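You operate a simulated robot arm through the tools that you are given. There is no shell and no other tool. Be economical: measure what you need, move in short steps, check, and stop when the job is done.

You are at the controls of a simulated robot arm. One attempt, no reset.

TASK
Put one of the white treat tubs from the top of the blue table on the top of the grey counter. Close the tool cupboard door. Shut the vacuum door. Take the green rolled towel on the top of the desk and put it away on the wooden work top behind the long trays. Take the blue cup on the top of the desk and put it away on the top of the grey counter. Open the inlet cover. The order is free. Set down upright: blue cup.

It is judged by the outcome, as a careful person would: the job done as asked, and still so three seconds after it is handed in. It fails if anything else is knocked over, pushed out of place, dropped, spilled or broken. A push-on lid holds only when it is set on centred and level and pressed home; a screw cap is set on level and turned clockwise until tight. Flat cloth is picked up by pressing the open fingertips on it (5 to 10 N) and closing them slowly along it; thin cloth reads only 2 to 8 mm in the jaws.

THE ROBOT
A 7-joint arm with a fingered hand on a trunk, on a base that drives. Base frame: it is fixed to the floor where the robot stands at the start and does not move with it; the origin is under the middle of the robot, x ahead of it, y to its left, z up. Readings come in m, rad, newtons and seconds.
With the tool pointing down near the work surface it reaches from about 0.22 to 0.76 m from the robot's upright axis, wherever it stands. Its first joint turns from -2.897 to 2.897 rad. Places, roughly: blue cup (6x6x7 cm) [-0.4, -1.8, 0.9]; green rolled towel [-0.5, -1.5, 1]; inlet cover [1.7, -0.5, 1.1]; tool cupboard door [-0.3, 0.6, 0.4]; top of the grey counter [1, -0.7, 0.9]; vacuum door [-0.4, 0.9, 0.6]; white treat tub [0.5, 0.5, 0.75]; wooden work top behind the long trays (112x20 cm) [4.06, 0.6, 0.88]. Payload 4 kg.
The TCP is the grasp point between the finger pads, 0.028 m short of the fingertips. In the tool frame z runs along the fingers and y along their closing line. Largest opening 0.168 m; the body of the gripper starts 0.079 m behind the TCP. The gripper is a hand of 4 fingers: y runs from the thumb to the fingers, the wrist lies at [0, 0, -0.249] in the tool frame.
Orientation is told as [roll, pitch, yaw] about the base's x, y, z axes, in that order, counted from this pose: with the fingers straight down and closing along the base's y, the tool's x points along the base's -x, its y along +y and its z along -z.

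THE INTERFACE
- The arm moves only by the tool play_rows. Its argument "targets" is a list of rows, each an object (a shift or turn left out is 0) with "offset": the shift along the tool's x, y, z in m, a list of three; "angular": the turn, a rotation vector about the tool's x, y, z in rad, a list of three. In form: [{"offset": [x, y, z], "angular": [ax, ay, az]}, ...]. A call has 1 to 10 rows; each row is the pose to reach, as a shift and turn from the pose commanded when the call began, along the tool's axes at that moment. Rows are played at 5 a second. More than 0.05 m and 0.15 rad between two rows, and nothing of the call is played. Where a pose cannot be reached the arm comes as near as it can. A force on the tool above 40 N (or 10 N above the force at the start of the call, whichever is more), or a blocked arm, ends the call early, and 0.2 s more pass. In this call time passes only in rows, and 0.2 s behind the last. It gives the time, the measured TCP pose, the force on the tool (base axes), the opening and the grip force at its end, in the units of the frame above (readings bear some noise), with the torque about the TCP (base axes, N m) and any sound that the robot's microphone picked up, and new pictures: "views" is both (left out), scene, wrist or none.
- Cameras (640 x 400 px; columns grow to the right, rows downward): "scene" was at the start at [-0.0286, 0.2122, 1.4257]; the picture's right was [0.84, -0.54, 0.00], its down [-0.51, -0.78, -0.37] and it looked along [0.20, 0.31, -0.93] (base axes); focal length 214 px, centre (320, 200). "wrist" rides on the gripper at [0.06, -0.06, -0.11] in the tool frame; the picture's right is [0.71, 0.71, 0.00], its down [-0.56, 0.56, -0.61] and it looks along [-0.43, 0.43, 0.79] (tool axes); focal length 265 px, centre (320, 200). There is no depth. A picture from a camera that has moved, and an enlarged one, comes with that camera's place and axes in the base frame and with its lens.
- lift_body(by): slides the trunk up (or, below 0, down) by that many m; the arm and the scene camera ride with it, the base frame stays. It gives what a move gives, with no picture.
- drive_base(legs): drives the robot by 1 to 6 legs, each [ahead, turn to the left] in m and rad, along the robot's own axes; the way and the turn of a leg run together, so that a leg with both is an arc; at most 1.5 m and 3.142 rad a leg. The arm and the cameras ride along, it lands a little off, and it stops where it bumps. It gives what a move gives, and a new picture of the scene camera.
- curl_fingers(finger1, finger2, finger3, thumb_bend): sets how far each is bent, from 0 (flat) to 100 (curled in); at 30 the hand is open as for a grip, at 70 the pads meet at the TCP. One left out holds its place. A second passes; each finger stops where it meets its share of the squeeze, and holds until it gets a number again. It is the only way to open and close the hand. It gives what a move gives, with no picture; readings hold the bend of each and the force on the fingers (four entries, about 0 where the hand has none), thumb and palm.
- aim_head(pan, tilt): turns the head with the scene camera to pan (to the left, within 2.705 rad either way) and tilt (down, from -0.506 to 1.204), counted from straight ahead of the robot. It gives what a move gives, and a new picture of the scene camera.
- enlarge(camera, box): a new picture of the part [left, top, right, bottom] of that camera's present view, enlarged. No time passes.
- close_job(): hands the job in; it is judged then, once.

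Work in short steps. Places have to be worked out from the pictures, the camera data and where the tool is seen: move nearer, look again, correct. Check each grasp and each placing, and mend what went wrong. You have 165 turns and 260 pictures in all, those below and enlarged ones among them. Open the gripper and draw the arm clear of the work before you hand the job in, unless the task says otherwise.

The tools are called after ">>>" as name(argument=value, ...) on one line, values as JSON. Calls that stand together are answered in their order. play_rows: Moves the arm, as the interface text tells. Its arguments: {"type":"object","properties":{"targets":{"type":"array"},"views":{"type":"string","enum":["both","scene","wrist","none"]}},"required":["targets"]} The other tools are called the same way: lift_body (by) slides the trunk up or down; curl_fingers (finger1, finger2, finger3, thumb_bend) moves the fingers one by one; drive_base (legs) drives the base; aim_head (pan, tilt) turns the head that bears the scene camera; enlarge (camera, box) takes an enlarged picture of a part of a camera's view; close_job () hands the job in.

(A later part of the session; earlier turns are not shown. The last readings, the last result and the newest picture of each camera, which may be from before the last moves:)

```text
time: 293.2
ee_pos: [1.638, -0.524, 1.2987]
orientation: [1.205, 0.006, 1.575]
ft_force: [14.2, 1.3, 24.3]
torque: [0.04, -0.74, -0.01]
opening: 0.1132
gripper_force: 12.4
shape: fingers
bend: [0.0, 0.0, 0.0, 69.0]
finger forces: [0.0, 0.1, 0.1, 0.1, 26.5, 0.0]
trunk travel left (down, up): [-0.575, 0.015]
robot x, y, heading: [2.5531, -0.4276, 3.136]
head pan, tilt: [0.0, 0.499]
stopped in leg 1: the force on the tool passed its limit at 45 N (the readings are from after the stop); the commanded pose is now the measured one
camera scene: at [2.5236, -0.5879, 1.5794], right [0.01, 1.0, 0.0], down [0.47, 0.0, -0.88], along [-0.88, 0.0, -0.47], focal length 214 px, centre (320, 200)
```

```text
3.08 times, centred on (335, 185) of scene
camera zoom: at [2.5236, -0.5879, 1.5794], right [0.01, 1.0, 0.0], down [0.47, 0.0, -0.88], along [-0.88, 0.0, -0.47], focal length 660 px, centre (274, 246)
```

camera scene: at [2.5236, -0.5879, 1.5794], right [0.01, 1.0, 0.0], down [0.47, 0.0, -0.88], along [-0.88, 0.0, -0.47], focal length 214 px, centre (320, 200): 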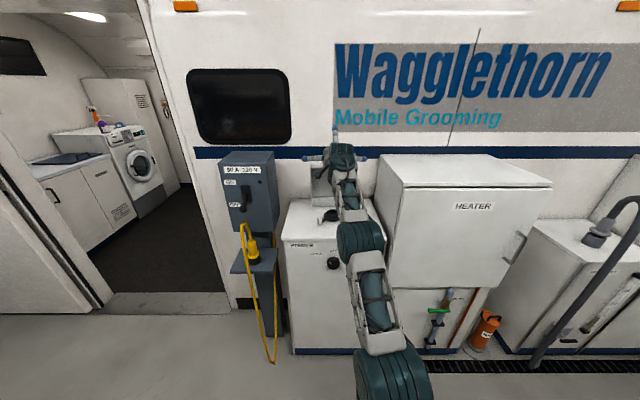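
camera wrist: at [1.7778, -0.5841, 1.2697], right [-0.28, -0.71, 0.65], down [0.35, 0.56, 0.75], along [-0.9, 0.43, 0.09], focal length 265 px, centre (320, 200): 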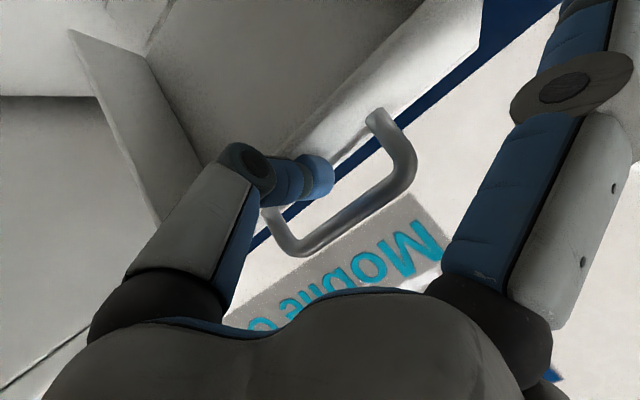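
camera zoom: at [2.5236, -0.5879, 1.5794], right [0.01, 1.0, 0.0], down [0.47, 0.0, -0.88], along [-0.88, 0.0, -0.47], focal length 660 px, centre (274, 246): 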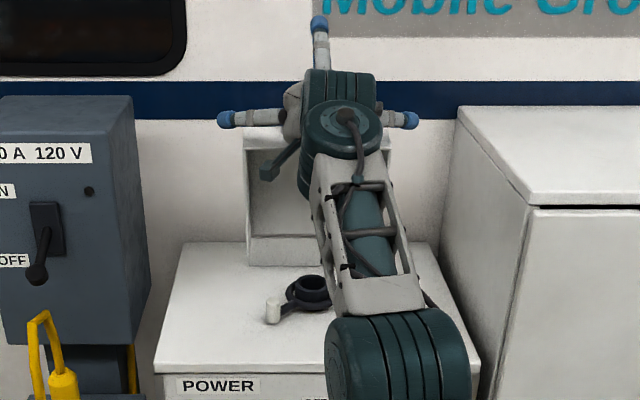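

I test whether the lid stays: ease the hand back 2 cm and slightly up.

>>> play_rows(targets=[{"offset": [0, 0.0057, -0.0129]}, {"offset": [0, 0.0022, -0.0222]}], views="wrist")

>>> enlarge(camera="scene", box=[270, 120, 400, 250])

```text
time: 293.8
ee_pos: [1.654, -0.5238, 1.2975]
orientation: [1.184, 0.006, 1.575]
ft_force: [5.7, -0.4, 7.6]
torque: [0.01, -0.07, 0.02]
opening: 0.1144
gripper_force: 4.1
shape: fingers
bend: [0.0, 0.0, 0.0, 65.0]
finger forces: [0.1, 0.1, 0.1, 0.1, 8.7, 0.0]
trunk travel left (down, up): [-0.575, 0.015]
robot x, y, heading: [2.5466, -0.4273, 3.137]
head pan, tilt: [0.0, 0.499]
camera wrist: at [1.7772, -0.5837, 1.2835], right [-0.26, -0.7, 0.66], down [0.36, 0.56, 0.74], along [-0.9, 0.43, 0.1], focal length 265 px, centre (320, 200)
```

wrist: 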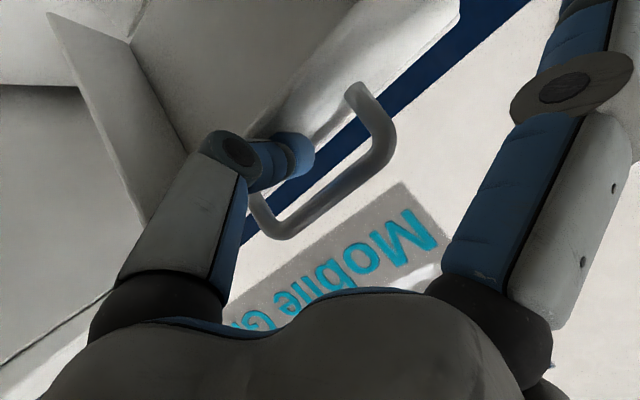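

```text
3.08 times, centred on (335, 185) of scene
camera zoom: at [2.519, -0.5885, 1.579], right [0.01, 1.0, 0.0], down [0.48, 0.0, -0.88], along [-0.88, 0.01, -0.48], focal length 660 px, centre (274, 246)
```

zoom: 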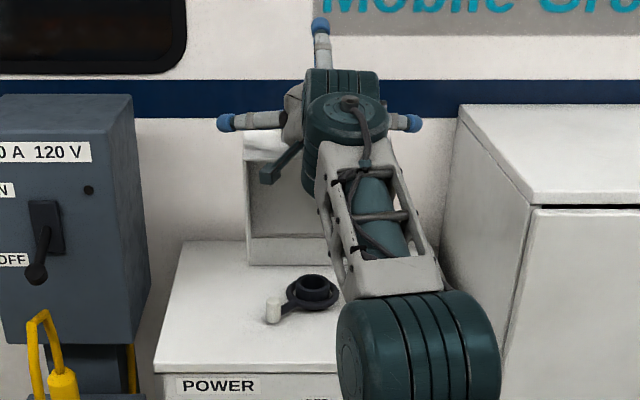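

The lid keeps its place. Continue backing off in small steps.

>>> play_rows(targets=[{"offset": [0, -0.0038, -0.0093]}, {"offset": [0, -0.0075, -0.0185]}, {"offset": [0, -0.0113, -0.0278]}, {"offset": [0, -0.0151, -0.037]}], views="wrist")

>>> enlarge(camera="scene", box=[270, 120, 400, 250])

```text
time: 294.8
ee_pos: [1.6888, -0.5235, 1.2928]
orientation: [1.18, 0.005, 1.571]
ft_force: [-4.0, 0.8, -6.3]
torque: [0.03, 0.16, -0.01]
opening: 0.1179
gripper_force: 3.0
shape: fingers
bend: [0.0, 0.0, 0.0, 60.0]
finger forces: [0.0, 0.1, 0.0, 0.0, 6.7, 0.0]
trunk travel left (down, up): [-0.575, 0.015]
robot x, y, heading: [2.5456, -0.4261, 3.136]
head pan, tilt: [0.0, 0.499]
camera wrist: at [1.8133, -0.5832, 1.28], right [-0.27, -0.7, 0.66], down [0.35, 0.56, 0.75], along [-0.9, 0.43, 0.1], focal length 265 px, centre (320, 200)
```

wrist: 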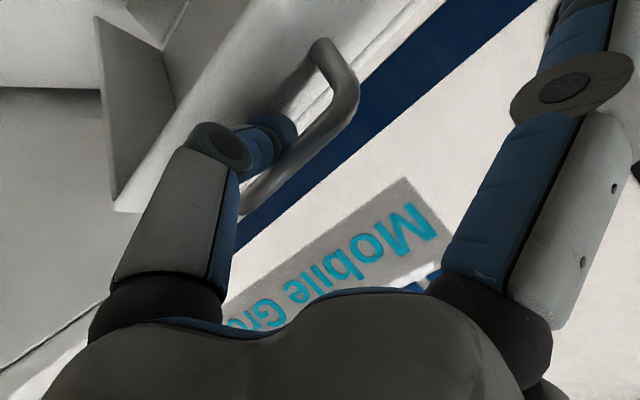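

```text
3.08 times, centred on (335, 185) of scene
camera zoom: at [2.5149, -0.5886, 1.579], right [0.01, 1.0, 0.0], down [0.48, 0.0, -0.88], along [-0.88, 0.01, -0.48], focal length 660 px, centre (274, 246)
```

zoom: 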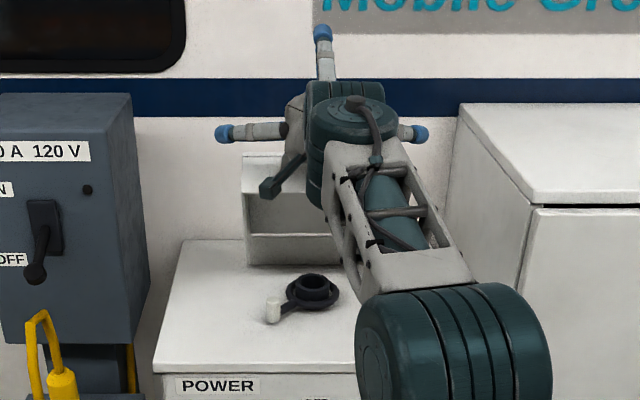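

The thumb is inside the bail and drags the lid. I straighten the thumb stepwise to free it.

>>> curl_fingers(thumb_bend=45)

>>> play_rows(targets=[{"offset": [0, 0.004, 0.0005]}], views="wrist")

```text
time: 295.8
ee_pos: [1.6938, -0.5243, 1.2993]
orientation: [1.188, 0.007, 1.576]
ft_force: [10.8, 1.4, 10.1]
torque: [0.14, -0.63, 0.02]
opening: 0.1255
gripper_force: 9.2
shape: fingers
bend: [0.0, 0.0, 0.0, 47.0]
finger forces: [0.1, 0.1, 0.0, 0.0, 18.2, 0.1]
trunk travel left (down, up): [-0.575, 0.015]
robot x, y, heading: [2.55, -0.4235, 3.137]
head pan, tilt: [0.0, 0.499]
```

```text
time: 296.2
ee_pos: [1.6902, -0.5238, 1.302]
orientation: [1.188, 0.006, 1.574]
ft_force: [9.6, 0.5, 8.8]
torque: [0.07, -0.54, 0.0]
opening: 0.126
gripper_force: 7.1
shape: fingers
bend: [0.0, 0.0, 0.0, 47.0]
finger forces: [0.1, 0.0, 0.0, 0.0, 14.4, 0.0]
trunk travel left (down, up): [-0.575, 0.015]
robot x, y, heading: [2.5491, -0.427, 3.133]
head pan, tilt: [0.0, 0.499]
camera wrist: at [1.8153, -0.5835, 1.2885], right [-0.26, -0.7, 0.66], down [0.36, 0.56, 0.74], along [-0.9, 0.43, 0.1], focal length 265 px, centre (320, 200)
```

wrist: 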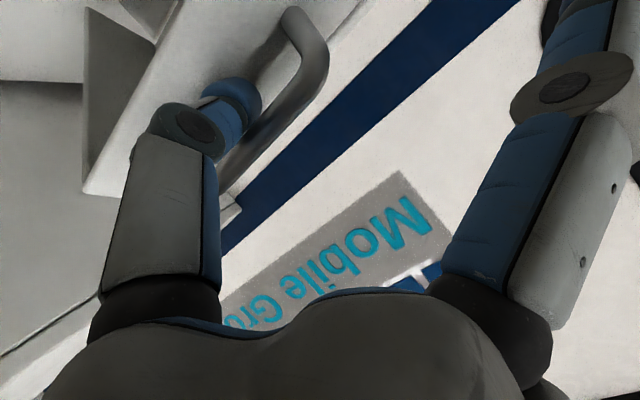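

Now the thumb lies straight between bar and lid; I withdraw along the lid's face (out and down).

>>> play_rows(targets=[{"offset": [0, -0.0084, -0.0055]}, {"offset": [0, -0.0168, -0.011]}, {"offset": [0, -0.0253, -0.0165]}, {"offset": [0, -0.0337, -0.0219]}, {"offset": [0, -0.042, -0.0275]}])

```text
time: 297.4
ee_pos: [1.7308, -0.5251, 1.2698]
orientation: [1.184, 0.006, 1.574]
ft_force: [0.4, 0.5, -0.9]
torque: [0.04, 0.03, 0.01]
opening: 0.1284
gripper_force: 0.4
shape: fingers
bend: [0.0, 0.0, 0.0, 45.0]
finger forces: [0.0, 0.0, 0.1, 0.0, 0.7, 0.1]
trunk travel left (down, up): [-0.575, 0.015]
robot x, y, heading: [2.5479, -0.4279, 3.134]
head pan, tilt: [0.0, 0.499]
camera scene: at [2.5168, -0.5886, 1.5791], right [0.01, 1.0, 0.0], down [0.48, 0.0, -0.88], along [-0.88, 0.01, -0.48], focal length 214 px, centre (320, 200)
camera wrist: at [1.8549, -0.5844, 1.257], right [-0.26, -0.7, 0.66], down [0.36, 0.56, 0.75], along [-0.9, 0.43, 0.1], focal length 265 px, centre (320, 200)
```

scene: 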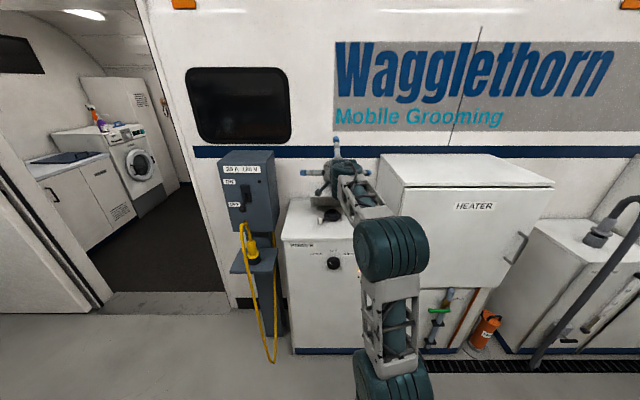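
wrist: 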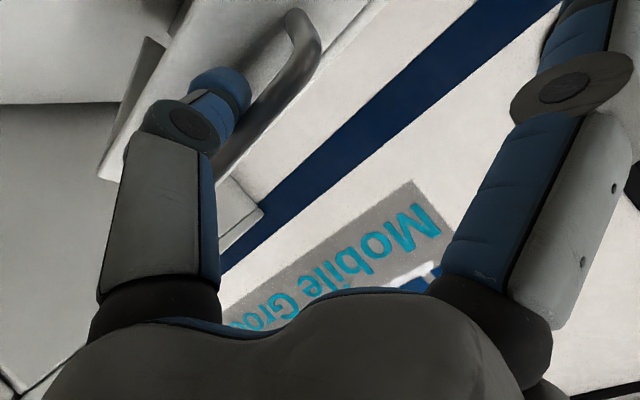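

Load is gone. Continue withdrawing out/down another 3 cm and check.

>>> play_rows(targets=[{"offset": [0, -0.0095, -0.0038]}, {"offset": [0, -0.019, -0.0077]}, {"offset": [0, -0.0285, -0.0115]}], views="wrist")

>>> enlarge(camera="scene", box=[270, 120, 400, 250])

```text
time: 298.2
ee_pos: [1.7518, -0.5247, 1.2485]
orientation: [1.185, 0.007, 1.572]
ft_force: [0.3, 0.0, -0.8]
torque: [0.0, -0.03, -0.03]
opening: 0.1287
gripper_force: 0.6
shape: fingers
bend: [0.0, 0.0, 0.0, 45.0]
finger forces: [0.1, 0.0, 0.0, 0.0, 0.6, 0.0]
trunk travel left (down, up): [-0.575, 0.015]
robot x, y, heading: [2.5508, -0.4272, 3.136]
head pan, tilt: [0.0, 0.499]
camera wrist: at [1.8767, -0.5842, 1.2342], right [-0.26, -0.7, 0.66], down [0.36, 0.56, 0.74], along [-0.9, 0.43, 0.1], focal length 265 px, centre (320, 200)
```

wrist: 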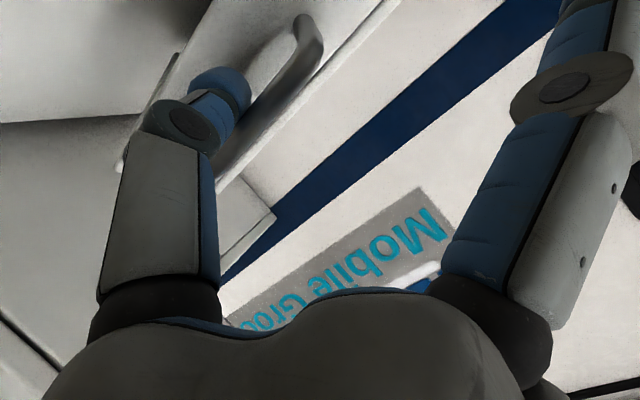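

```text
3.08 times, centred on (335, 185) of scene
camera zoom: at [2.517, -0.5886, 1.5792], right [0.01, 1.0, 0.0], down [0.48, 0.0, -0.88], along [-0.88, 0.01, -0.48], focal length 660 px, centre (274, 246)
```

zoom: 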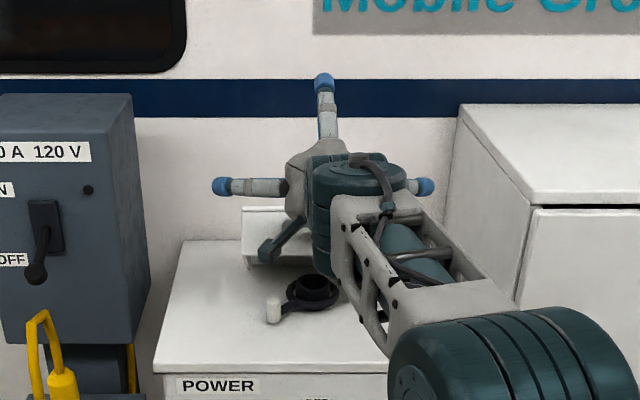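

The lid rests on the thumb under its own weight (~40°), so it must go past vertical. I rotate the hand together with the lid about the hinge, using the base to add forward travel.

>>> play_rows(targets=[{"offset": [0, 0.0138, -0.0002], "angular": [-0.08, 0, 0]}, {"offset": [0, 0.0276, -0.0004], "angular": [-0.16, 0, 0]}, {"offset": [0, 0.0413, -0.0006], "angular": [-0.24, 0, 0]}], views="none")

>>> drive_base(legs=[[0.04, 0]])

>>> enlarge(camera="wrist", box=[0, 0, 640, 400])

```text
time: 299.0
ee_pos: [1.7371, -0.5233, 1.2883]
orientation: [1.425, 0.005, 1.574]
ft_force: [-0.6, -1.3, -2.5]
torque: [-0.08, -0.03, -0.02]
opening: 0.1288
gripper_force: 1.1
shape: fingers
bend: [0.0, 0.0, 0.0, 44.0]
finger forces: [0.0, 0.0, 0.1, 0.0, 1.9, 0.0]
trunk travel left (down, up): [-0.575, 0.015]
robot x, y, heading: [2.5461, -0.4263, 3.134]
head pan, tilt: [0.0, 0.499]
```

```text
time: 299.9
ee_pos: [1.7014, -0.5241, 1.2928]
orientation: [1.431, 0.006, 1.575]
ft_force: [12.9, 0.2, 13.9]
torque: [-0.03, -0.26, -0.03]
opening: 0.1222
gripper_force: 8.5
shape: fingers
bend: [0.0, 0.0, 0.0, 51.0]
finger forces: [0.0, 0.0, 0.0, 0.0, 18.5, 0.1]
trunk travel left (down, up): [-0.575, 0.015]
robot x, y, heading: [2.5102, -0.4257, 3.137]
head pan, tilt: [0.0, 0.499]
camera scene: at [2.4819, -0.5882, 1.5794], right [0.01, 1.0, 0.0], down [0.48, 0.0, -0.88], along [-0.88, 0.0, -0.48], focal length 214 px, centre (320, 200)
```

scene: 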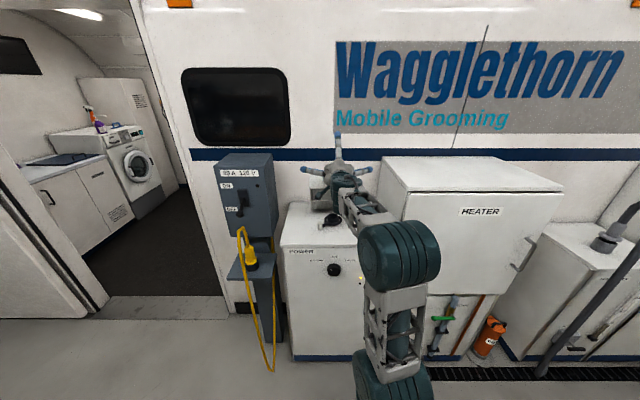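

```text
1.00 times, centred on (320, 200) of wrist (not enlarged: the box is as wide or as high as the picture)
camera zoom: at [1.8191, -0.5829, 1.2491], right [-0.1, -0.7, 0.7], down [0.53, 0.56, 0.63], along [-0.84, 0.43, 0.32], focal length 265 px, centre (320, 200)
```

zoom: 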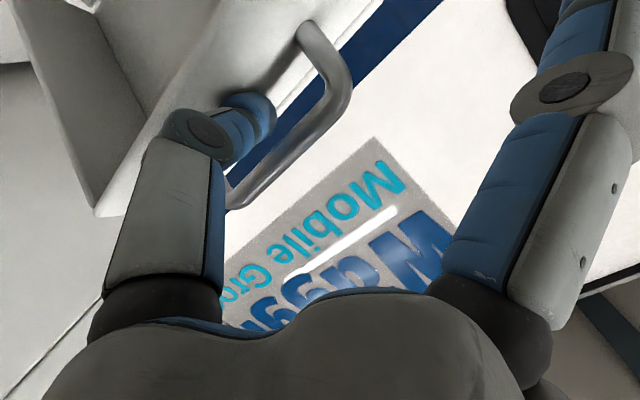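

It follows. Next cycle: rotate and raise, then base forward.

>>> play_rows(targets=[{"offset": [0, 0.008, -0.001], "angular": [-0.1, 0, 0]}, {"offset": [0, 0.016, -0.002], "angular": [-0.2, 0, 0]}, {"offset": [0, 0.025, -0.0035], "angular": [-0.3, 0, 0]}], views="none")

>>> drive_base(legs=[[0.04, 0]])

>>> enlarge(camera="wrist", box=[0, 0, 640, 400])

```text
time: 300.7
ee_pos: [1.6979, -0.5241, 1.3151]
orientation: [1.725, 0.007, 1.576]
ft_force: [0.3, 0.6, 0.6]
torque: [0.02, -0.02, -0.02]
opening: 0.128
gripper_force: 0.2
shape: fingers
bend: [0.0, 0.0, 0.0, 45.0]
finger forces: [0.0, 0.1, 0.1, 0.1, 0.6, 0.0]
trunk travel left (down, up): [-0.575, 0.015]
robot x, y, heading: [2.5092, -0.4308, 3.14]
head pan, tilt: [0.0, 0.499]
```

```text
time: 301.6
ee_pos: [1.6599, -0.5221, 1.3189]
orientation: [1.734, 0.006, 1.577]
ft_force: [8.0, -1.1, 14.7]
torque: [-0.04, -0.17, 0.02]
opening: 0.123
gripper_force: 9.1
shape: fingers
bend: [0.0, 0.0, 0.0, 51.0]
finger forces: [0.1, 0.0, 0.0, 0.0, 16.8, 0.1]
trunk travel left (down, up): [-0.575, 0.015]
robot x, y, heading: [2.4672, -0.4249, 3.135]
head pan, tilt: [0.0, 0.499]
camera scene: at [2.4413, -0.5881, 1.5794], right [0.01, 1.0, 0.0], down [0.48, 0.0, -0.88], along [-0.88, 0.0, -0.48], focal length 214 px, centre (320, 200)
```

scene: 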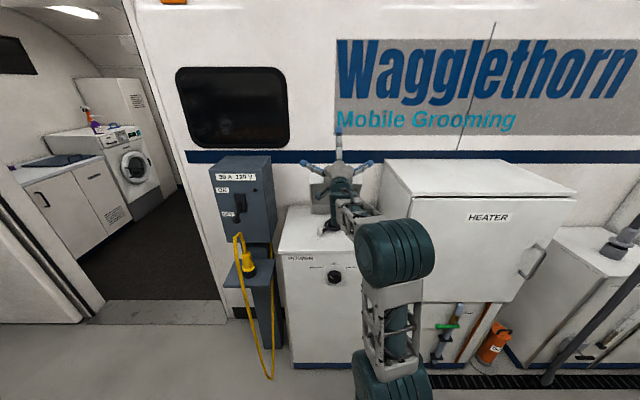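

```text
1.00 times, centred on (320, 200) of wrist (not enlarged: the box is as wide or as high as the picture)
camera zoom: at [1.7596, -0.5835, 1.2423], right [0.12, -0.7, 0.7], down [0.69, 0.56, 0.45], along [-0.71, 0.43, 0.55], focal length 265 px, centre (320, 200)
```

zoom: 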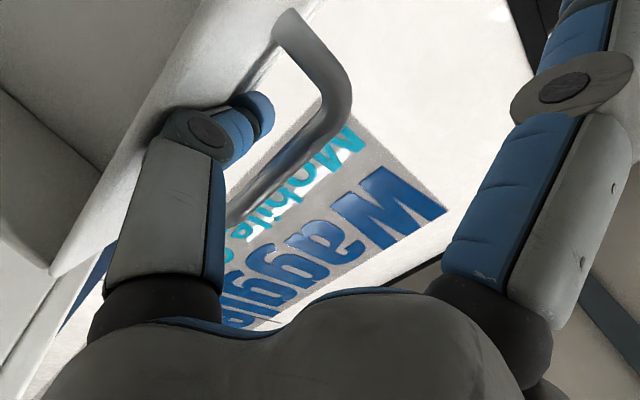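

Works well. Another cycle.

>>> play_rows(targets=[{"offset": [0, 0.004, 0.0], "angular": [-0.1, 0, 0]}, {"offset": [0, 0.007, 0.001], "angular": [-0.2, 0, 0]}, {"offset": [0, 0.01, 0.0015], "angular": [-0.3, 0, 0]}], views="none")

>>> drive_base(legs=[[0.05, 0]])

>>> enlarge(camera="scene", box=[270, 110, 410, 250])

```text
time: 302.4
ee_pos: [1.6641, -0.5236, 1.3349]
orientation: [2.047, 0.009, 1.575]
ft_force: [19.1, 0.6, 26.2]
torque: [0.05, -1.57, 0.0]
opening: 0.1255
gripper_force: 19.1
shape: fingers
bend: [0.0, 0.0, 0.0, 50.0]
finger forces: [0.0, 0.1, 0.1, 0.1, 38.8, 0.0]
trunk travel left (down, up): [-0.575, 0.015]
robot x, y, heading: [2.4643, -0.4241, 3.139]
head pan, tilt: [0.0, 0.499]
```

```text
time: 303.2
ee_pos: [1.6519, -0.5232, 1.3493]
orientation: [2.082, 0.009, 1.577]
ft_force: [12.5, 1.0, 17.8]
torque: [0.08, -1.27, 0.01]
opening: 0.1283
gripper_force: 23.1
shape: fingers
bend: [0.0, 0.0, 0.0, 47.0]
finger forces: [0.0, 0.0, 0.0, 0.0, 46.7, 0.1]
trunk travel left (down, up): [-0.575, 0.015]
robot x, y, heading: [2.4517, -0.4263, 3.138]
head pan, tilt: [0.0, 0.499]
stopped in leg 1: the force on the tool passed its limit at 51 N (the readings are from after the stop); the commanded pose is now the measured one
camera scene: at [2.4261, -0.5876, 1.5791], right [0.0, 1.0, 0.0], down [0.48, 0.0, -0.88], along [-0.88, 0.0, -0.48], focal length 214 px, centre (320, 200)
```

scene: 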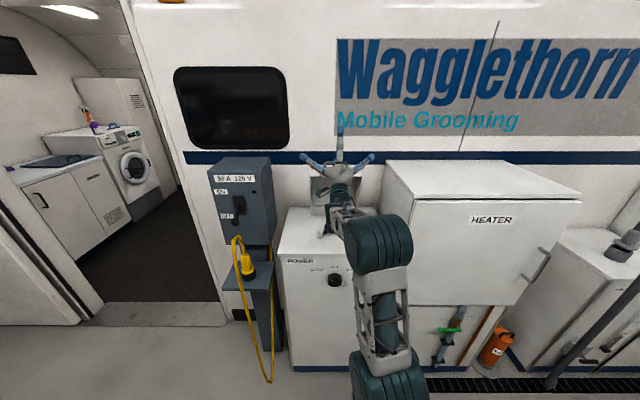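

```text
2.86 times, centred on (340, 180) of scene
camera zoom: at [2.4261, -0.5876, 1.5791], right [0.0, 1.0, 0.0], down [0.48, 0.0, -0.88], along [-0.88, 0.0, -0.48], focal length 613 px, centre (263, 257)
```

zoom: 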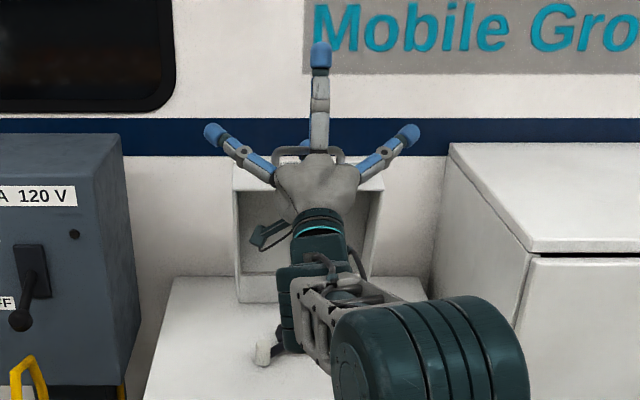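

The thumb is prying the bail now (47 N). I rotate back a bit to relieve it, then push on with the base.

>>> play_rows(targets=[{"offset": [0, -0.006, -0.0033], "angular": [0.12, 0, 0]}, {"offset": [0, -0.0117, -0.0065], "angular": [0.24, 0, 0]}, {"offset": [0, -0.0175, -0.0098], "angular": [0.36, 0, 0]}], views="none")

>>> drive_base(legs=[[0.04, 0]])

>>> enlarge(camera="wrist", box=[0, 0, 640, 400])

>>> enlarge(camera="scene", box=[270, 110, 410, 250])

```text
time: 304.0
ee_pos: [1.6504, -0.5233, 1.3236]
orientation: [1.713, 0.009, 1.576]
ft_force: [10.8, 1.6, 18.0]
torque: [0.12, -0.37, 0.0]
opening: 0.1229
gripper_force: 9.7
shape: fingers
bend: [0.0, 0.0, 0.0, 52.0]
finger forces: [0.1, 0.0, 0.0, 0.0, 19.5, 0.0]
trunk travel left (down, up): [-0.575, 0.015]
robot x, y, heading: [2.455, -0.4272, 3.137]
head pan, tilt: [0.0, 0.499]
```

```text
time: 304.9
ee_pos: [1.6328, -0.523, 1.3408]
orientation: [1.749, 0.012, 1.578]
ft_force: [7.6, 0.7, 14.2]
torque: [0.03, -0.77, -0.01]
opening: 0.1263
gripper_force: 7.9
shape: fingers
bend: [0.0, 0.0, 0.0, 48.0]
finger forces: [0.0, 0.1, 0.0, 0.1, 15.4, 0.0]
trunk travel left (down, up): [-0.575, 0.015]
robot x, y, heading: [2.4319, -0.4232, 3.135]
head pan, tilt: [0.0, 0.499]
stopped in leg 1: the force on the tool passed its limit at 46 N (the readings are from after the stop); the commanded pose is now the measured one
camera scene: at [2.4053, -0.5878, 1.5791], right [0.0, 1.0, 0.0], down [0.48, 0.0, -0.88], along [-0.88, 0.0, -0.48], focal length 214 px, centre (320, 200)
```

scene: 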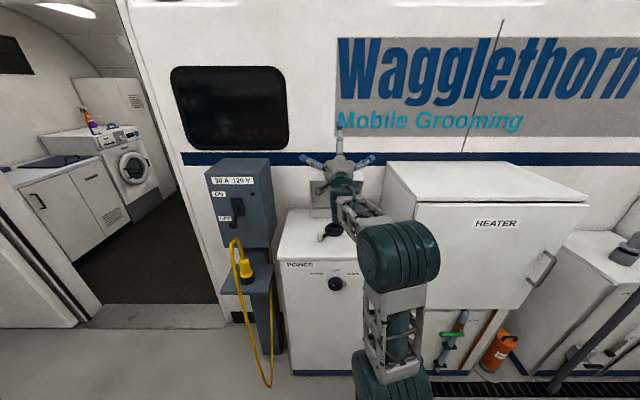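

```text
1.00 times, centred on (320, 200) of wrist (not enlarged: the box is as wide or as high as the picture)
camera zoom: at [1.7304, -0.5837, 1.2623], right [0.13, -0.7, 0.7], down [0.7, 0.57, 0.43], along [-0.7, 0.44, 0.56], focal length 265 px, centre (320, 200)
```

zoom: 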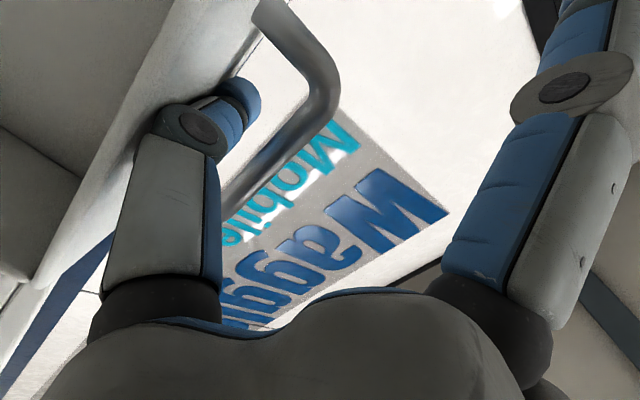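

```text
2.86 times, centred on (340, 180) of scene
camera zoom: at [2.4053, -0.5878, 1.5791], right [0.0, 1.0, 0.0], down [0.48, 0.0, -0.88], along [-0.88, 0.0, -0.48], focal length 613 px, centre (263, 257)
```

zoom: 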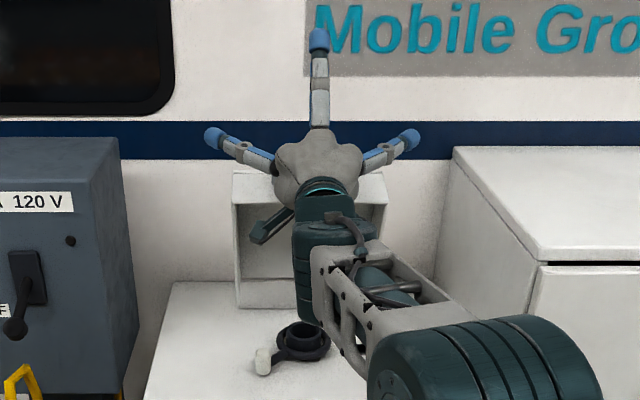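

I see the error: the thumb lies on the lid's face (radial push, no turning), because I rotated the hand the wrong way. I return to the state where the bar rests on the thumb tip.

>>> play_rows(targets=[{"offset": [0, -0.0088, -0.0182], "angular": [0.094, 0, 0]}, {"offset": [0, -0.0175, -0.0363], "angular": [0.188, 0, 0]}, {"offset": [0, -0.0263, -0.0545], "angular": [0.283, 0, 0]}, {"offset": [0, -0.035, -0.0727], "angular": [0.377, 0, 0]}, {"offset": [0, -0.0438, -0.0908], "angular": [0.471, 0, 0]}, {"offset": [0, -0.0525, -0.109], "angular": [0.565, 0, 0]}], views="wrist")

```text
time: 305.9
ee_pos: [1.6893, -0.5235, 1.2707]
orientation: [1.313, 0.007, 1.576]
ft_force: [-31.0, -2.7, -18.0]
torque: [-0.11, 3.68, 0.02]
opening: 0.1155
gripper_force: 58.5
shape: fingers
bend: [0.0, 0.0, 0.0, 52.0]
finger forces: [0.1, 0.1, 0.0, 0.0, 117.1, 0.0]
trunk travel left (down, up): [-0.575, 0.015]
robot x, y, heading: [2.4338, -0.4277, 3.135]
head pan, tilt: [0.0, 0.499]
stopped in row 5: the force on the tool passed its limit at 50 N (the readings are from after the stop); the commanded pose is now the measured one
camera wrist: at [1.8113, -0.5839, 1.2424], right [-0.18, -0.7, 0.69], down [0.45, 0.56, 0.69], along [-0.88, 0.43, 0.22], focal length 265 px, centre (320, 200)
```

wrist: 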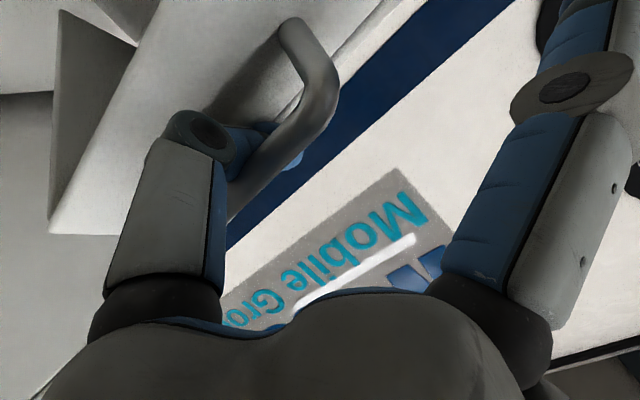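

The thumb is jammed in the bail (117 N). I reverse the last bit at once and straighten the thumb.

>>> play_rows(targets=[{"offset": [0, 0.0108, 0.0096], "angular": [-0.1, 0, 0]}], views="none")

>>> curl_fingers(thumb_bend=30)

>>> play_rows(targets=[{"offset": [0, 0.003, 0.0]}])

```text
time: 306.4
ee_pos: [1.6846, -0.5253, 1.289]
orientation: [1.427, 0.008, 1.577]
ft_force: [-5.5, 0.5, -0.4]
torque: [0.03, 1.44, 0.0]
opening: 0.1183
gripper_force: 32.2
shape: fingers
bend: [0.0, 0.0, 0.0, 51.0]
finger forces: [0.0, 0.0, 0.0, 0.1, 65.1, 0.1]
trunk travel left (down, up): [-0.575, 0.015]
robot x, y, heading: [2.432, -0.4251, 3.139]
head pan, tilt: [0.0, 0.499]
```

```text
time: 307.4
ee_pos: [1.6863, -0.5249, 1.2881]
orientation: [1.425, 0.008, 1.577]
ft_force: [2.1, -0.3, 7.9]
torque: [0.02, 0.86, 0.03]
opening: 0.1193
gripper_force: 28.6
shape: fingers
bend: [0.0, 0.0, 0.0, 39.0]
finger forces: [0.0, 0.0, 0.0, 0.0, 57.8, 0.1]
trunk travel left (down, up): [-0.575, 0.015]
robot x, y, heading: [2.4354, -0.426, 3.136]
head pan, tilt: [0.0, 0.499]
```

```text
time: 307.8
ee_pos: [1.6857, -0.5243, 1.2896]
orientation: [1.425, 0.007, 1.578]
ft_force: [-0.7, -0.4, 4.4]
torque: [-0.08, 1.19, -0.02]
opening: 0.1197
gripper_force: 31.2
shape: fingers
bend: [0.0, 0.0, 0.0, 38.0]
finger forces: [0.0, 0.1, 0.0, 0.0, 63.0, 0.1]
trunk travel left (down, up): [-0.575, 0.015]
robot x, y, heading: [2.4311, -0.4272, 3.139]
head pan, tilt: [0.0, 0.499]
camera scene: at [2.4019, -0.5881, 1.5791], right [0.0, 1.0, 0.0], down [0.48, 0.0, -0.88], along [-0.88, 0.0, -0.48], focal length 214 px, centre (320, 200)
camera wrist: at [1.8033, -0.5838, 1.2475], right [-0.1, -0.7, 0.7], down [0.52, 0.57, 0.64], along [-0.85, 0.43, 0.31], focal length 265 px, centre (320, 200)
```

scene: 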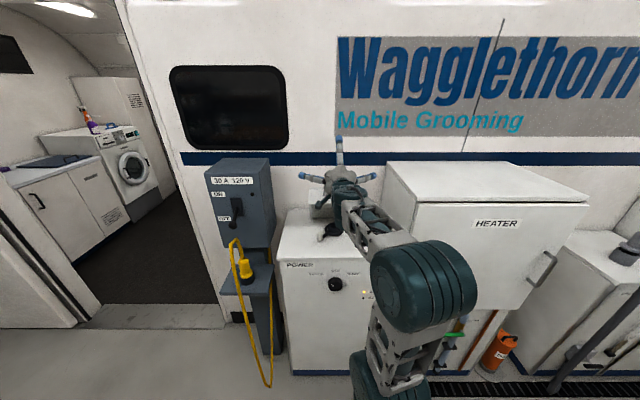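
wrist: 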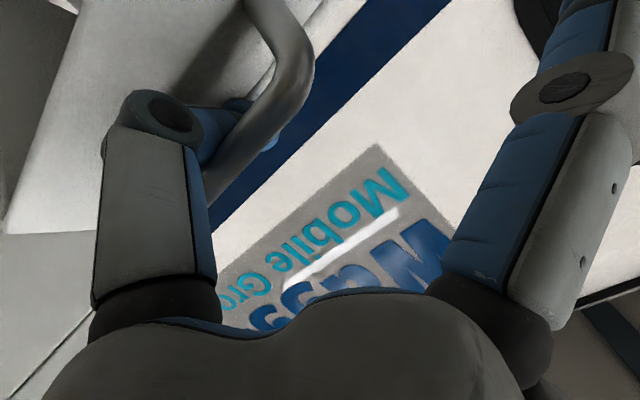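

The thumb's last link points up-back through the bail; I neutralise its squeeze and pull it out along its own direction (out and down).

>>> curl_fingers(thumb_bend=43)

>>> play_rows(targets=[{"offset": [0, -0.0085, -0.0055]}, {"offset": [0, -0.017, -0.011]}, {"offset": [0, -0.0255, -0.0165]}], views="wrist")

```text
time: 308.8
ee_pos: [1.6842, -0.5242, 1.2895]
orientation: [1.425, 0.008, 1.576]
ft_force: [-5.2, -1.4, 0.1]
torque: [-0.05, 1.47, 0.02]
opening: 0.1186
gripper_force: 30.2
shape: fingers
bend: [0.0, 0.0, 0.0, 49.0]
finger forces: [0.1, 0.0, 0.0, 0.0, 60.9, 0.0]
trunk travel left (down, up): [-0.575, 0.015]
robot x, y, heading: [2.4354, -0.4259, 3.137]
head pan, tilt: [0.0, 0.499]
```

```text
time: 309.6
ee_pos: [1.7029, -0.5242, 1.2656]
orientation: [1.419, 0.007, 1.576]
ft_force: [-12.8, -2.0, -3.3]
torque: [-0.06, 2.32, 0.03]
opening: 0.1163
gripper_force: 41.3
shape: fingers
bend: [0.0, 0.0, 0.0, 50.0]
finger forces: [0.1, 0.1, 0.1, 0.0, 82.0, 0.1]
trunk travel left (down, up): [-0.575, 0.015]
robot x, y, heading: [2.4313, -0.4308, 3.13]
head pan, tilt: [0.0, 0.499]
camera wrist: at [1.8204, -0.5841, 1.2237], right [-0.1, -0.7, 0.7], down [0.52, 0.57, 0.64], along [-0.85, 0.43, 0.31], focal length 265 px, centre (320, 200)
```

wrist: 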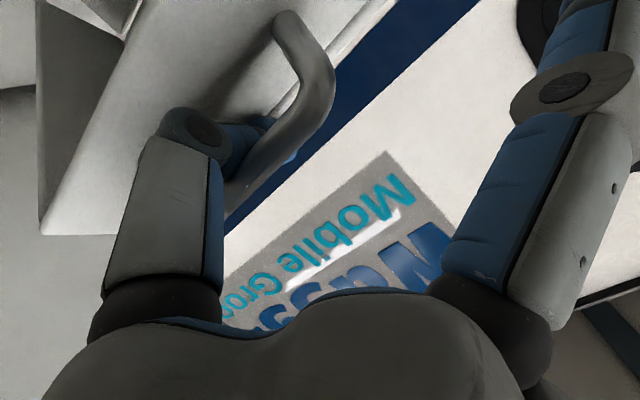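

Torque shows the thumb is twisted in the bail; I rotate the hand the other way about the bar to relieve it.

>>> play_rows(targets=[{"offset": [0, -0.005, -0.003], "angular": [-0.12, 0, 0]}, {"offset": [0, -0.01, -0.0065], "angular": [-0.24, 0, 0]}, {"offset": [0, -0.015, -0.01], "angular": [-0.36, 0, 0]}, {"offset": [0, -0.019, -0.013], "angular": [-0.45, 0, 0]}], views="wrist")

```text
time: 310.6
ee_pos: [1.7266, -0.5241, 1.2558]
orientation: [1.883, 0.005, 1.577]
ft_force: [22.2, -1.1, 16.5]
torque: [-0.07, -0.46, 0.07]
opening: 0.1179
gripper_force: 13.9
shape: fingers
bend: [0.0, 0.0, 0.0, 53.0]
finger forces: [0.0, 0.0, 0.0, 0.1, 27.2, 0.0]
trunk travel left (down, up): [-0.575, 0.015]
robot x, y, heading: [2.4368, -0.4208, 3.14]
head pan, tilt: [0.0, 0.499]
camera wrist: at [1.8123, -0.5844, 1.1649], right [0.22, -0.7, 0.68], down [0.75, 0.57, 0.34], along [-0.62, 0.43, 0.65], focal length 265 px, centre (320, 200)
```

wrist: 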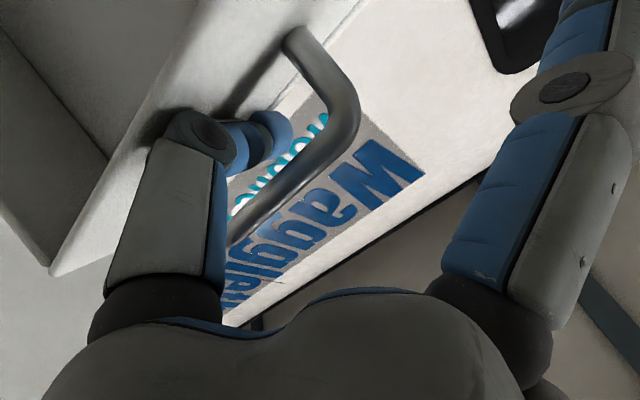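

Un-jammed now (27 N on the face). I ease off the face and slide out along it.

>>> play_rows(targets=[{"offset": [0, 0.0049, -0.0037]}, {"offset": [0, -0.0021, -0.0135]}, {"offset": [0, -0.0091, -0.0233]}, {"offset": [0, -0.0161, -0.0331]}, {"offset": [0, -0.0231, -0.0429]}], views="wrist")

```text
time: 311.8
ee_pos: [1.7587, -0.5238, 1.218]
orientation: [1.877, 0.005, 1.58]
ft_force: [18.0, -3.4, 11.2]
torque: [-0.1, 0.01, 0.14]
opening: 0.1186
gripper_force: 13.5
shape: fingers
bend: [0.0, 0.0, 0.0, 53.0]
finger forces: [0.1, 0.0, 0.1, 0.0, 27.7, 0.0]
trunk travel left (down, up): [-0.575, 0.015]
robot x, y, heading: [2.4326, -0.4244, 3.133]
head pan, tilt: [0.0, 0.499]
camera wrist: at [1.8446, -0.5845, 1.1288], right [0.22, -0.7, 0.68], down [0.75, 0.57, 0.34], along [-0.62, 0.44, 0.65], focal length 265 px, centre (320, 200)
```

wrist: 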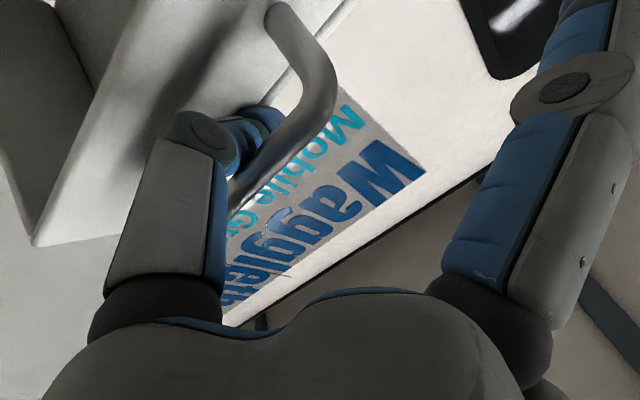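

The thumb is still pressed between bar and face; I set its target to its actual bend so the squeeze vanishes, then slide out.

>>> curl_fingers(thumb_bend=56)

>>> play_rows(targets=[{"offset": [0, -0.004, -0.0108]}, {"offset": [0, -0.008, -0.0216]}, {"offset": [0, -0.012, -0.0324]}])

```text
time: 312.8
ee_pos: [1.7541, -0.5231, 1.2166]
orientation: [1.874, 0.007, 1.574]
ft_force: [3.8, -0.9, 1.3]
torque: [-0.02, 0.04, 0.03]
opening: 0.1176
gripper_force: 5.1
shape: fingers
bend: [0.0, 0.0, 0.0, 59.0]
finger forces: [0.0, 0.0, 0.1, 0.0, 9.8, 0.1]
trunk travel left (down, up): [-0.575, 0.015]
robot x, y, heading: [2.4349, -0.4225, 3.136]
head pan, tilt: [0.0, 0.499]
```

```text
time: 313.4
ee_pos: [1.7652, -0.5228, 1.198]
orientation: [1.87, 0.012, 1.576]
ft_force: [-34.3, -4.0, -6.8]
torque: [-0.12, 3.05, 0.03]
opening: 0.1177
gripper_force: 45.0
shape: fingers
bend: [0.0, 0.0, 0.0, 57.0]
finger forces: [0.0, 0.0, 0.0, 0.0, 91.5, 0.0]
trunk travel left (down, up): [-0.575, 0.015]
robot x, y, heading: [2.4344, -0.4237, 3.138]
head pan, tilt: [0.0, 0.499]
stopped in row 3: the force on the tool passed its limit at 46 N (the readings are from after the stop); the commanded pose is now the measured one
camera scene: at [2.393, -0.5887, 1.5788], right [0.01, 1.0, 0.0], down [0.48, 0.0, -0.88], along [-0.88, 0.01, -0.48], focal length 214 px, centre (320, 200)
camera wrist: at [1.8524, -0.5836, 1.1093], right [0.21, -0.7, 0.68], down [0.75, 0.57, 0.35], along [-0.63, 0.44, 0.64], focal length 265 px, centre (320, 200)
```

scene: 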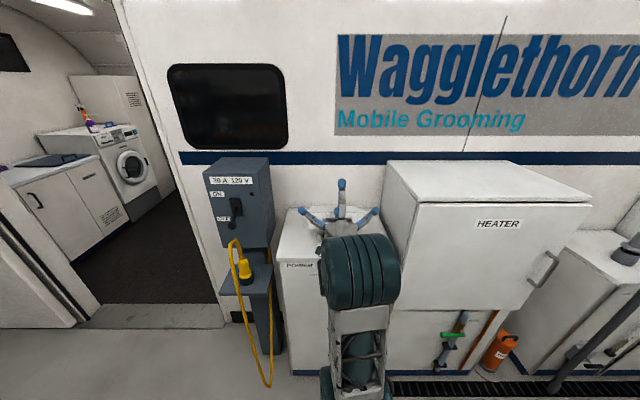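
wrist: 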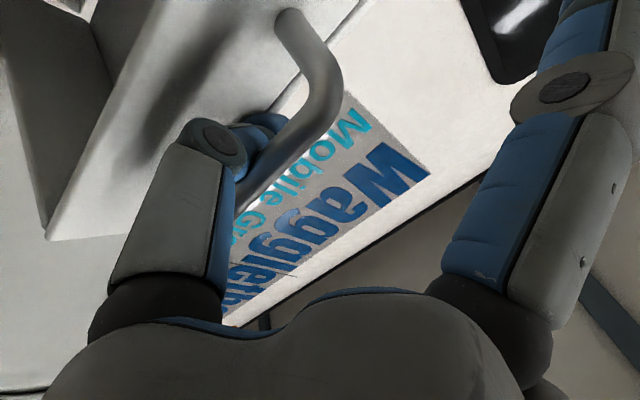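

The bar is hooked by the curled tip. I relieve the pull and check the neutral state.

>>> play_rows(targets=[{"offset": [0, -0.0045, 0.0072]}], views="none")

>>> curl_fingers(thumb_bend=54)

>>> play_rows(targets=[{"offset": [0, -0.0062, -0.0079]}, {"offset": [0, -0.0124, -0.0158]}])

```text
time: 313.8
ee_pos: [1.7633, -0.5234, 1.1983]
orientation: [1.875, 0.011, 1.577]
ft_force: [-2.8, -2.0, 0.3]
torque: [-0.01, 0.83, 0.01]
opening: 0.1176
gripper_force: 19.3
shape: fingers
bend: [0.0, 0.0, 0.0, 59.0]
finger forces: [0.0, 0.0, 0.1, 0.0, 39.6, 0.1]
trunk travel left (down, up): [-0.575, 0.015]
robot x, y, heading: [2.4296, -0.4228, 3.138]
head pan, tilt: [0.0, 0.499]
```

```text
time: 314.8
ee_pos: [1.763, -0.5235, 1.1979]
orientation: [1.874, 0.009, 1.574]
ft_force: [-0.7, -2.8, 2.4]
torque: [-0.13, 0.9, 0.03]
opening: 0.1175
gripper_force: 22.5
shape: fingers
bend: [0.0, 0.0, 0.0, 59.0]
finger forces: [0.1, 0.1, 0.1, 0.0, 45.5, 0.0]
trunk travel left (down, up): [-0.575, 0.015]
robot x, y, heading: [2.4357, -0.4223, 3.132]
head pan, tilt: [0.0, 0.499]
```

```text
time: 315.4
ee_pos: [1.7699, -0.5235, 1.18]
orientation: [1.871, 0.011, 1.576]
ft_force: [-34.8, -6.6, -3.2]
torque: [-0.17, 3.64, 0.12]
opening: 0.1164
gripper_force: 56.7
shape: fingers
bend: [0.0, 0.0, 0.0, 59.0]
finger forces: [0.0, 0.0, 0.1, 0.0, 113.4, 0.0]
trunk travel left (down, up): [-0.575, 0.015]
robot x, y, heading: [2.4296, -0.4244, 3.134]
head pan, tilt: [0.0, 0.499]
camera scene: at [2.3937, -0.5891, 1.5788], right [0.01, 1.0, 0.0], down [0.48, 0.0, -0.88], along [-0.88, 0.01, -0.48], focal length 214 px, centre (320, 200)
camera wrist: at [1.8566, -0.5836, 1.0911], right [0.21, -0.7, 0.68], down [0.75, 0.57, 0.35], along [-0.63, 0.44, 0.64], focal length 265 px, centre (320, 200)
```

scene: 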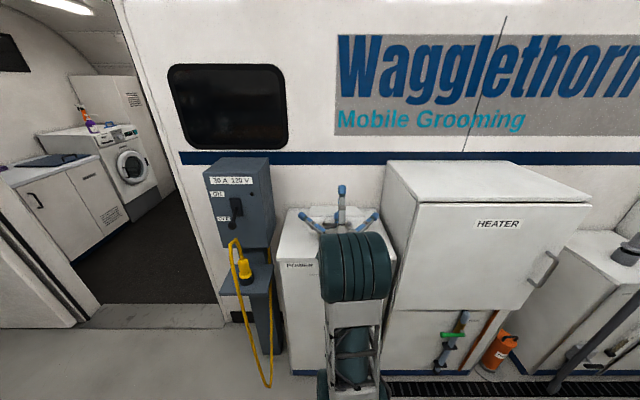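
wrist: 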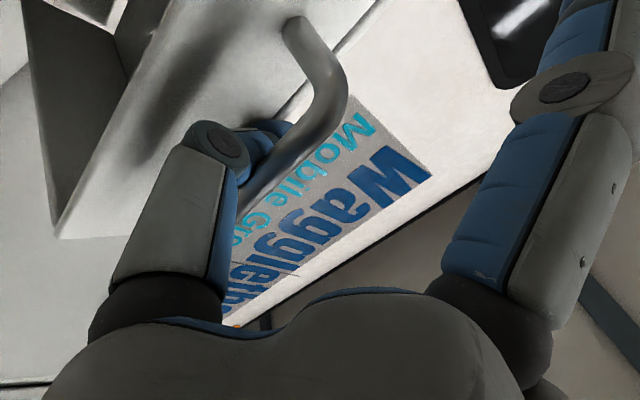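

I now follow the true rigid motion: swing hand and lid together about the hinge, decreasing tilt as it opens (first half).

>>> play_rows(targets=[{"offset": [0, 0.0155, 0.0222], "angular": [0.109, 0, 0]}, {"offset": [0, 0.0286, 0.0457], "angular": [0.218, 0, 0]}, {"offset": [0, 0.039, 0.0704], "angular": [0.327, 0, 0]}, {"offset": [0, 0.0467, 0.0966], "angular": [0.436, 0, 0]}], views="wrist")

```text
time: 316.4
ee_pos: [1.7012, -0.5224, 1.2616]
orientation: [1.45, 0.011, 1.578]
ft_force: [15.7, -3.0, 17.4]
torque: [-0.13, -0.05, 0.04]
opening: 0.115
gripper_force: 13.9
shape: fingers
bend: [0.0, 0.0, 0.0, 63.0]
finger forces: [0.0, 0.1, 0.1, 0.0, 26.7, 0.0]
trunk travel left (down, up): [-0.575, 0.015]
robot x, y, heading: [2.4345, -0.4233, 3.134]
head pan, tilt: [0.0, 0.499]
camera wrist: at [1.8175, -0.5822, 1.2163], right [-0.08, -0.7, 0.71], down [0.54, 0.57, 0.62], along [-0.84, 0.43, 0.33], focal length 265 px, centre (320, 200)
```

wrist: 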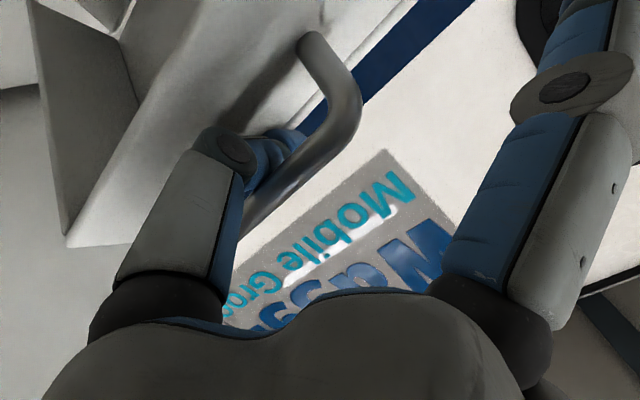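

Good — torque is nil. I match the thumb's target to its bend and continue the swing to near vertical.

>>> curl_fingers(thumb_bend=61)

>>> play_rows(targets=[{"offset": [0, 0.0206, 0.0196], "angular": [0.105, 0, 0]}, {"offset": [0, 0.0345, 0.0432], "angular": [0.21, 0, 0]}, {"offset": [0, 0.0455, 0.068], "angular": [0.315, 0, 0]}, {"offset": [0, 0.0537, 0.0942], "angular": [0.42, 0, 0]}, {"offset": [0, 0.0595, 0.1207], "angular": [0.525, 0, 0]}])

>>> enlarge(camera="scene", box=[270, 110, 410, 250])

```text
time: 317.4
ee_pos: [1.6989, -0.5219, 1.2559]
orientation: [1.44, 0.01, 1.576]
ft_force: [10.1, -2.0, 8.4]
torque: [-0.03, -0.05, 0.02]
opening: 0.1139
gripper_force: 6.9
shape: fingers
bend: [0.0, 0.0, 0.0, 67.0]
finger forces: [0.0, 0.0, 0.0, 0.0, 13.1, 0.1]
trunk travel left (down, up): [-0.575, 0.015]
robot x, y, heading: [2.4292, -0.4284, 3.139]
head pan, tilt: [0.0, 0.499]
```

```text
time: 318.5
ee_pos: [1.594, -0.5215, 1.2987]
orientation: [0.992, 0.004, 1.575]
ft_force: [7.0, 0.8, 24.2]
torque: [0.01, -0.12, 0.01]
opening: 0.112
gripper_force: 12.5
shape: fingers
bend: [0.0, 0.0, 0.0, 74.0]
finger forces: [0.1, 0.0, 0.1, 0.0, 25.0, 0.0]
out of reach, approached as far as the arm can: row 5
trunk travel left (down, up): [-0.575, 0.015]
robot x, y, heading: [2.4323, -0.4264, 3.134]
head pan, tilt: [0.0, 0.499]
stopped in row 5: the force on the tool passed its limit at 88 N (the readings are from after the stop); the commanded pose is now the measured one
camera scene: at [2.4051, -0.5873, 1.5795], right [0.01, 1.0, 0.0], down [0.48, 0.0, -0.88], along [-0.88, 0.0, -0.48], focal length 214 px, centre (320, 200)
camera wrist: at [1.7181, -0.5805, 1.3085], right [-0.38, -0.71, 0.6], down [0.21, 0.56, 0.8], along [-0.9, 0.43, -0.07], focal length 265 px, centre (320, 200)
```

scene: 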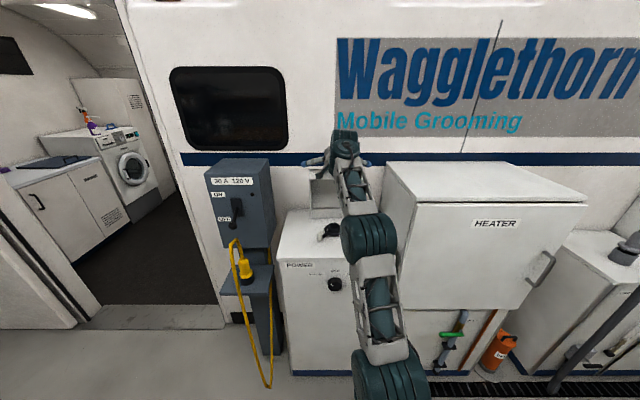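
wrist: 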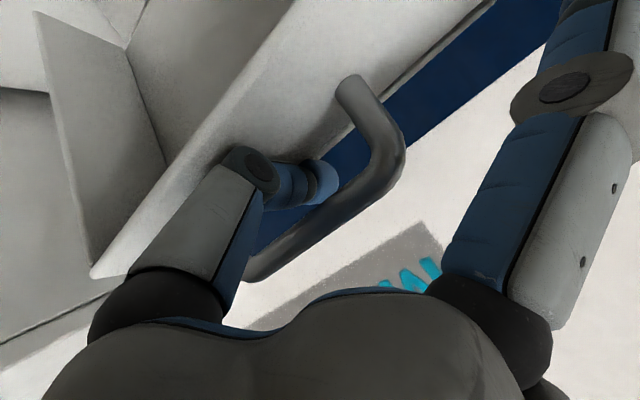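

```text
2.86 times, centred on (340, 180) of scene
camera zoom: at [2.4051, -0.5873, 1.5795], right [0.01, 1.0, 0.0], down [0.48, 0.0, -0.88], along [-0.88, 0.0, -0.48], focal length 613 px, centre (263, 257)
```

zoom: 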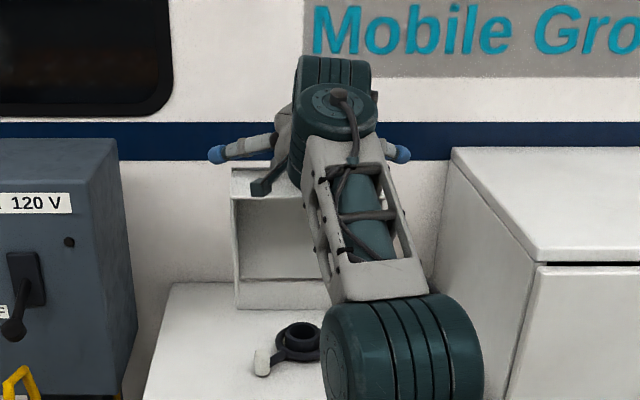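

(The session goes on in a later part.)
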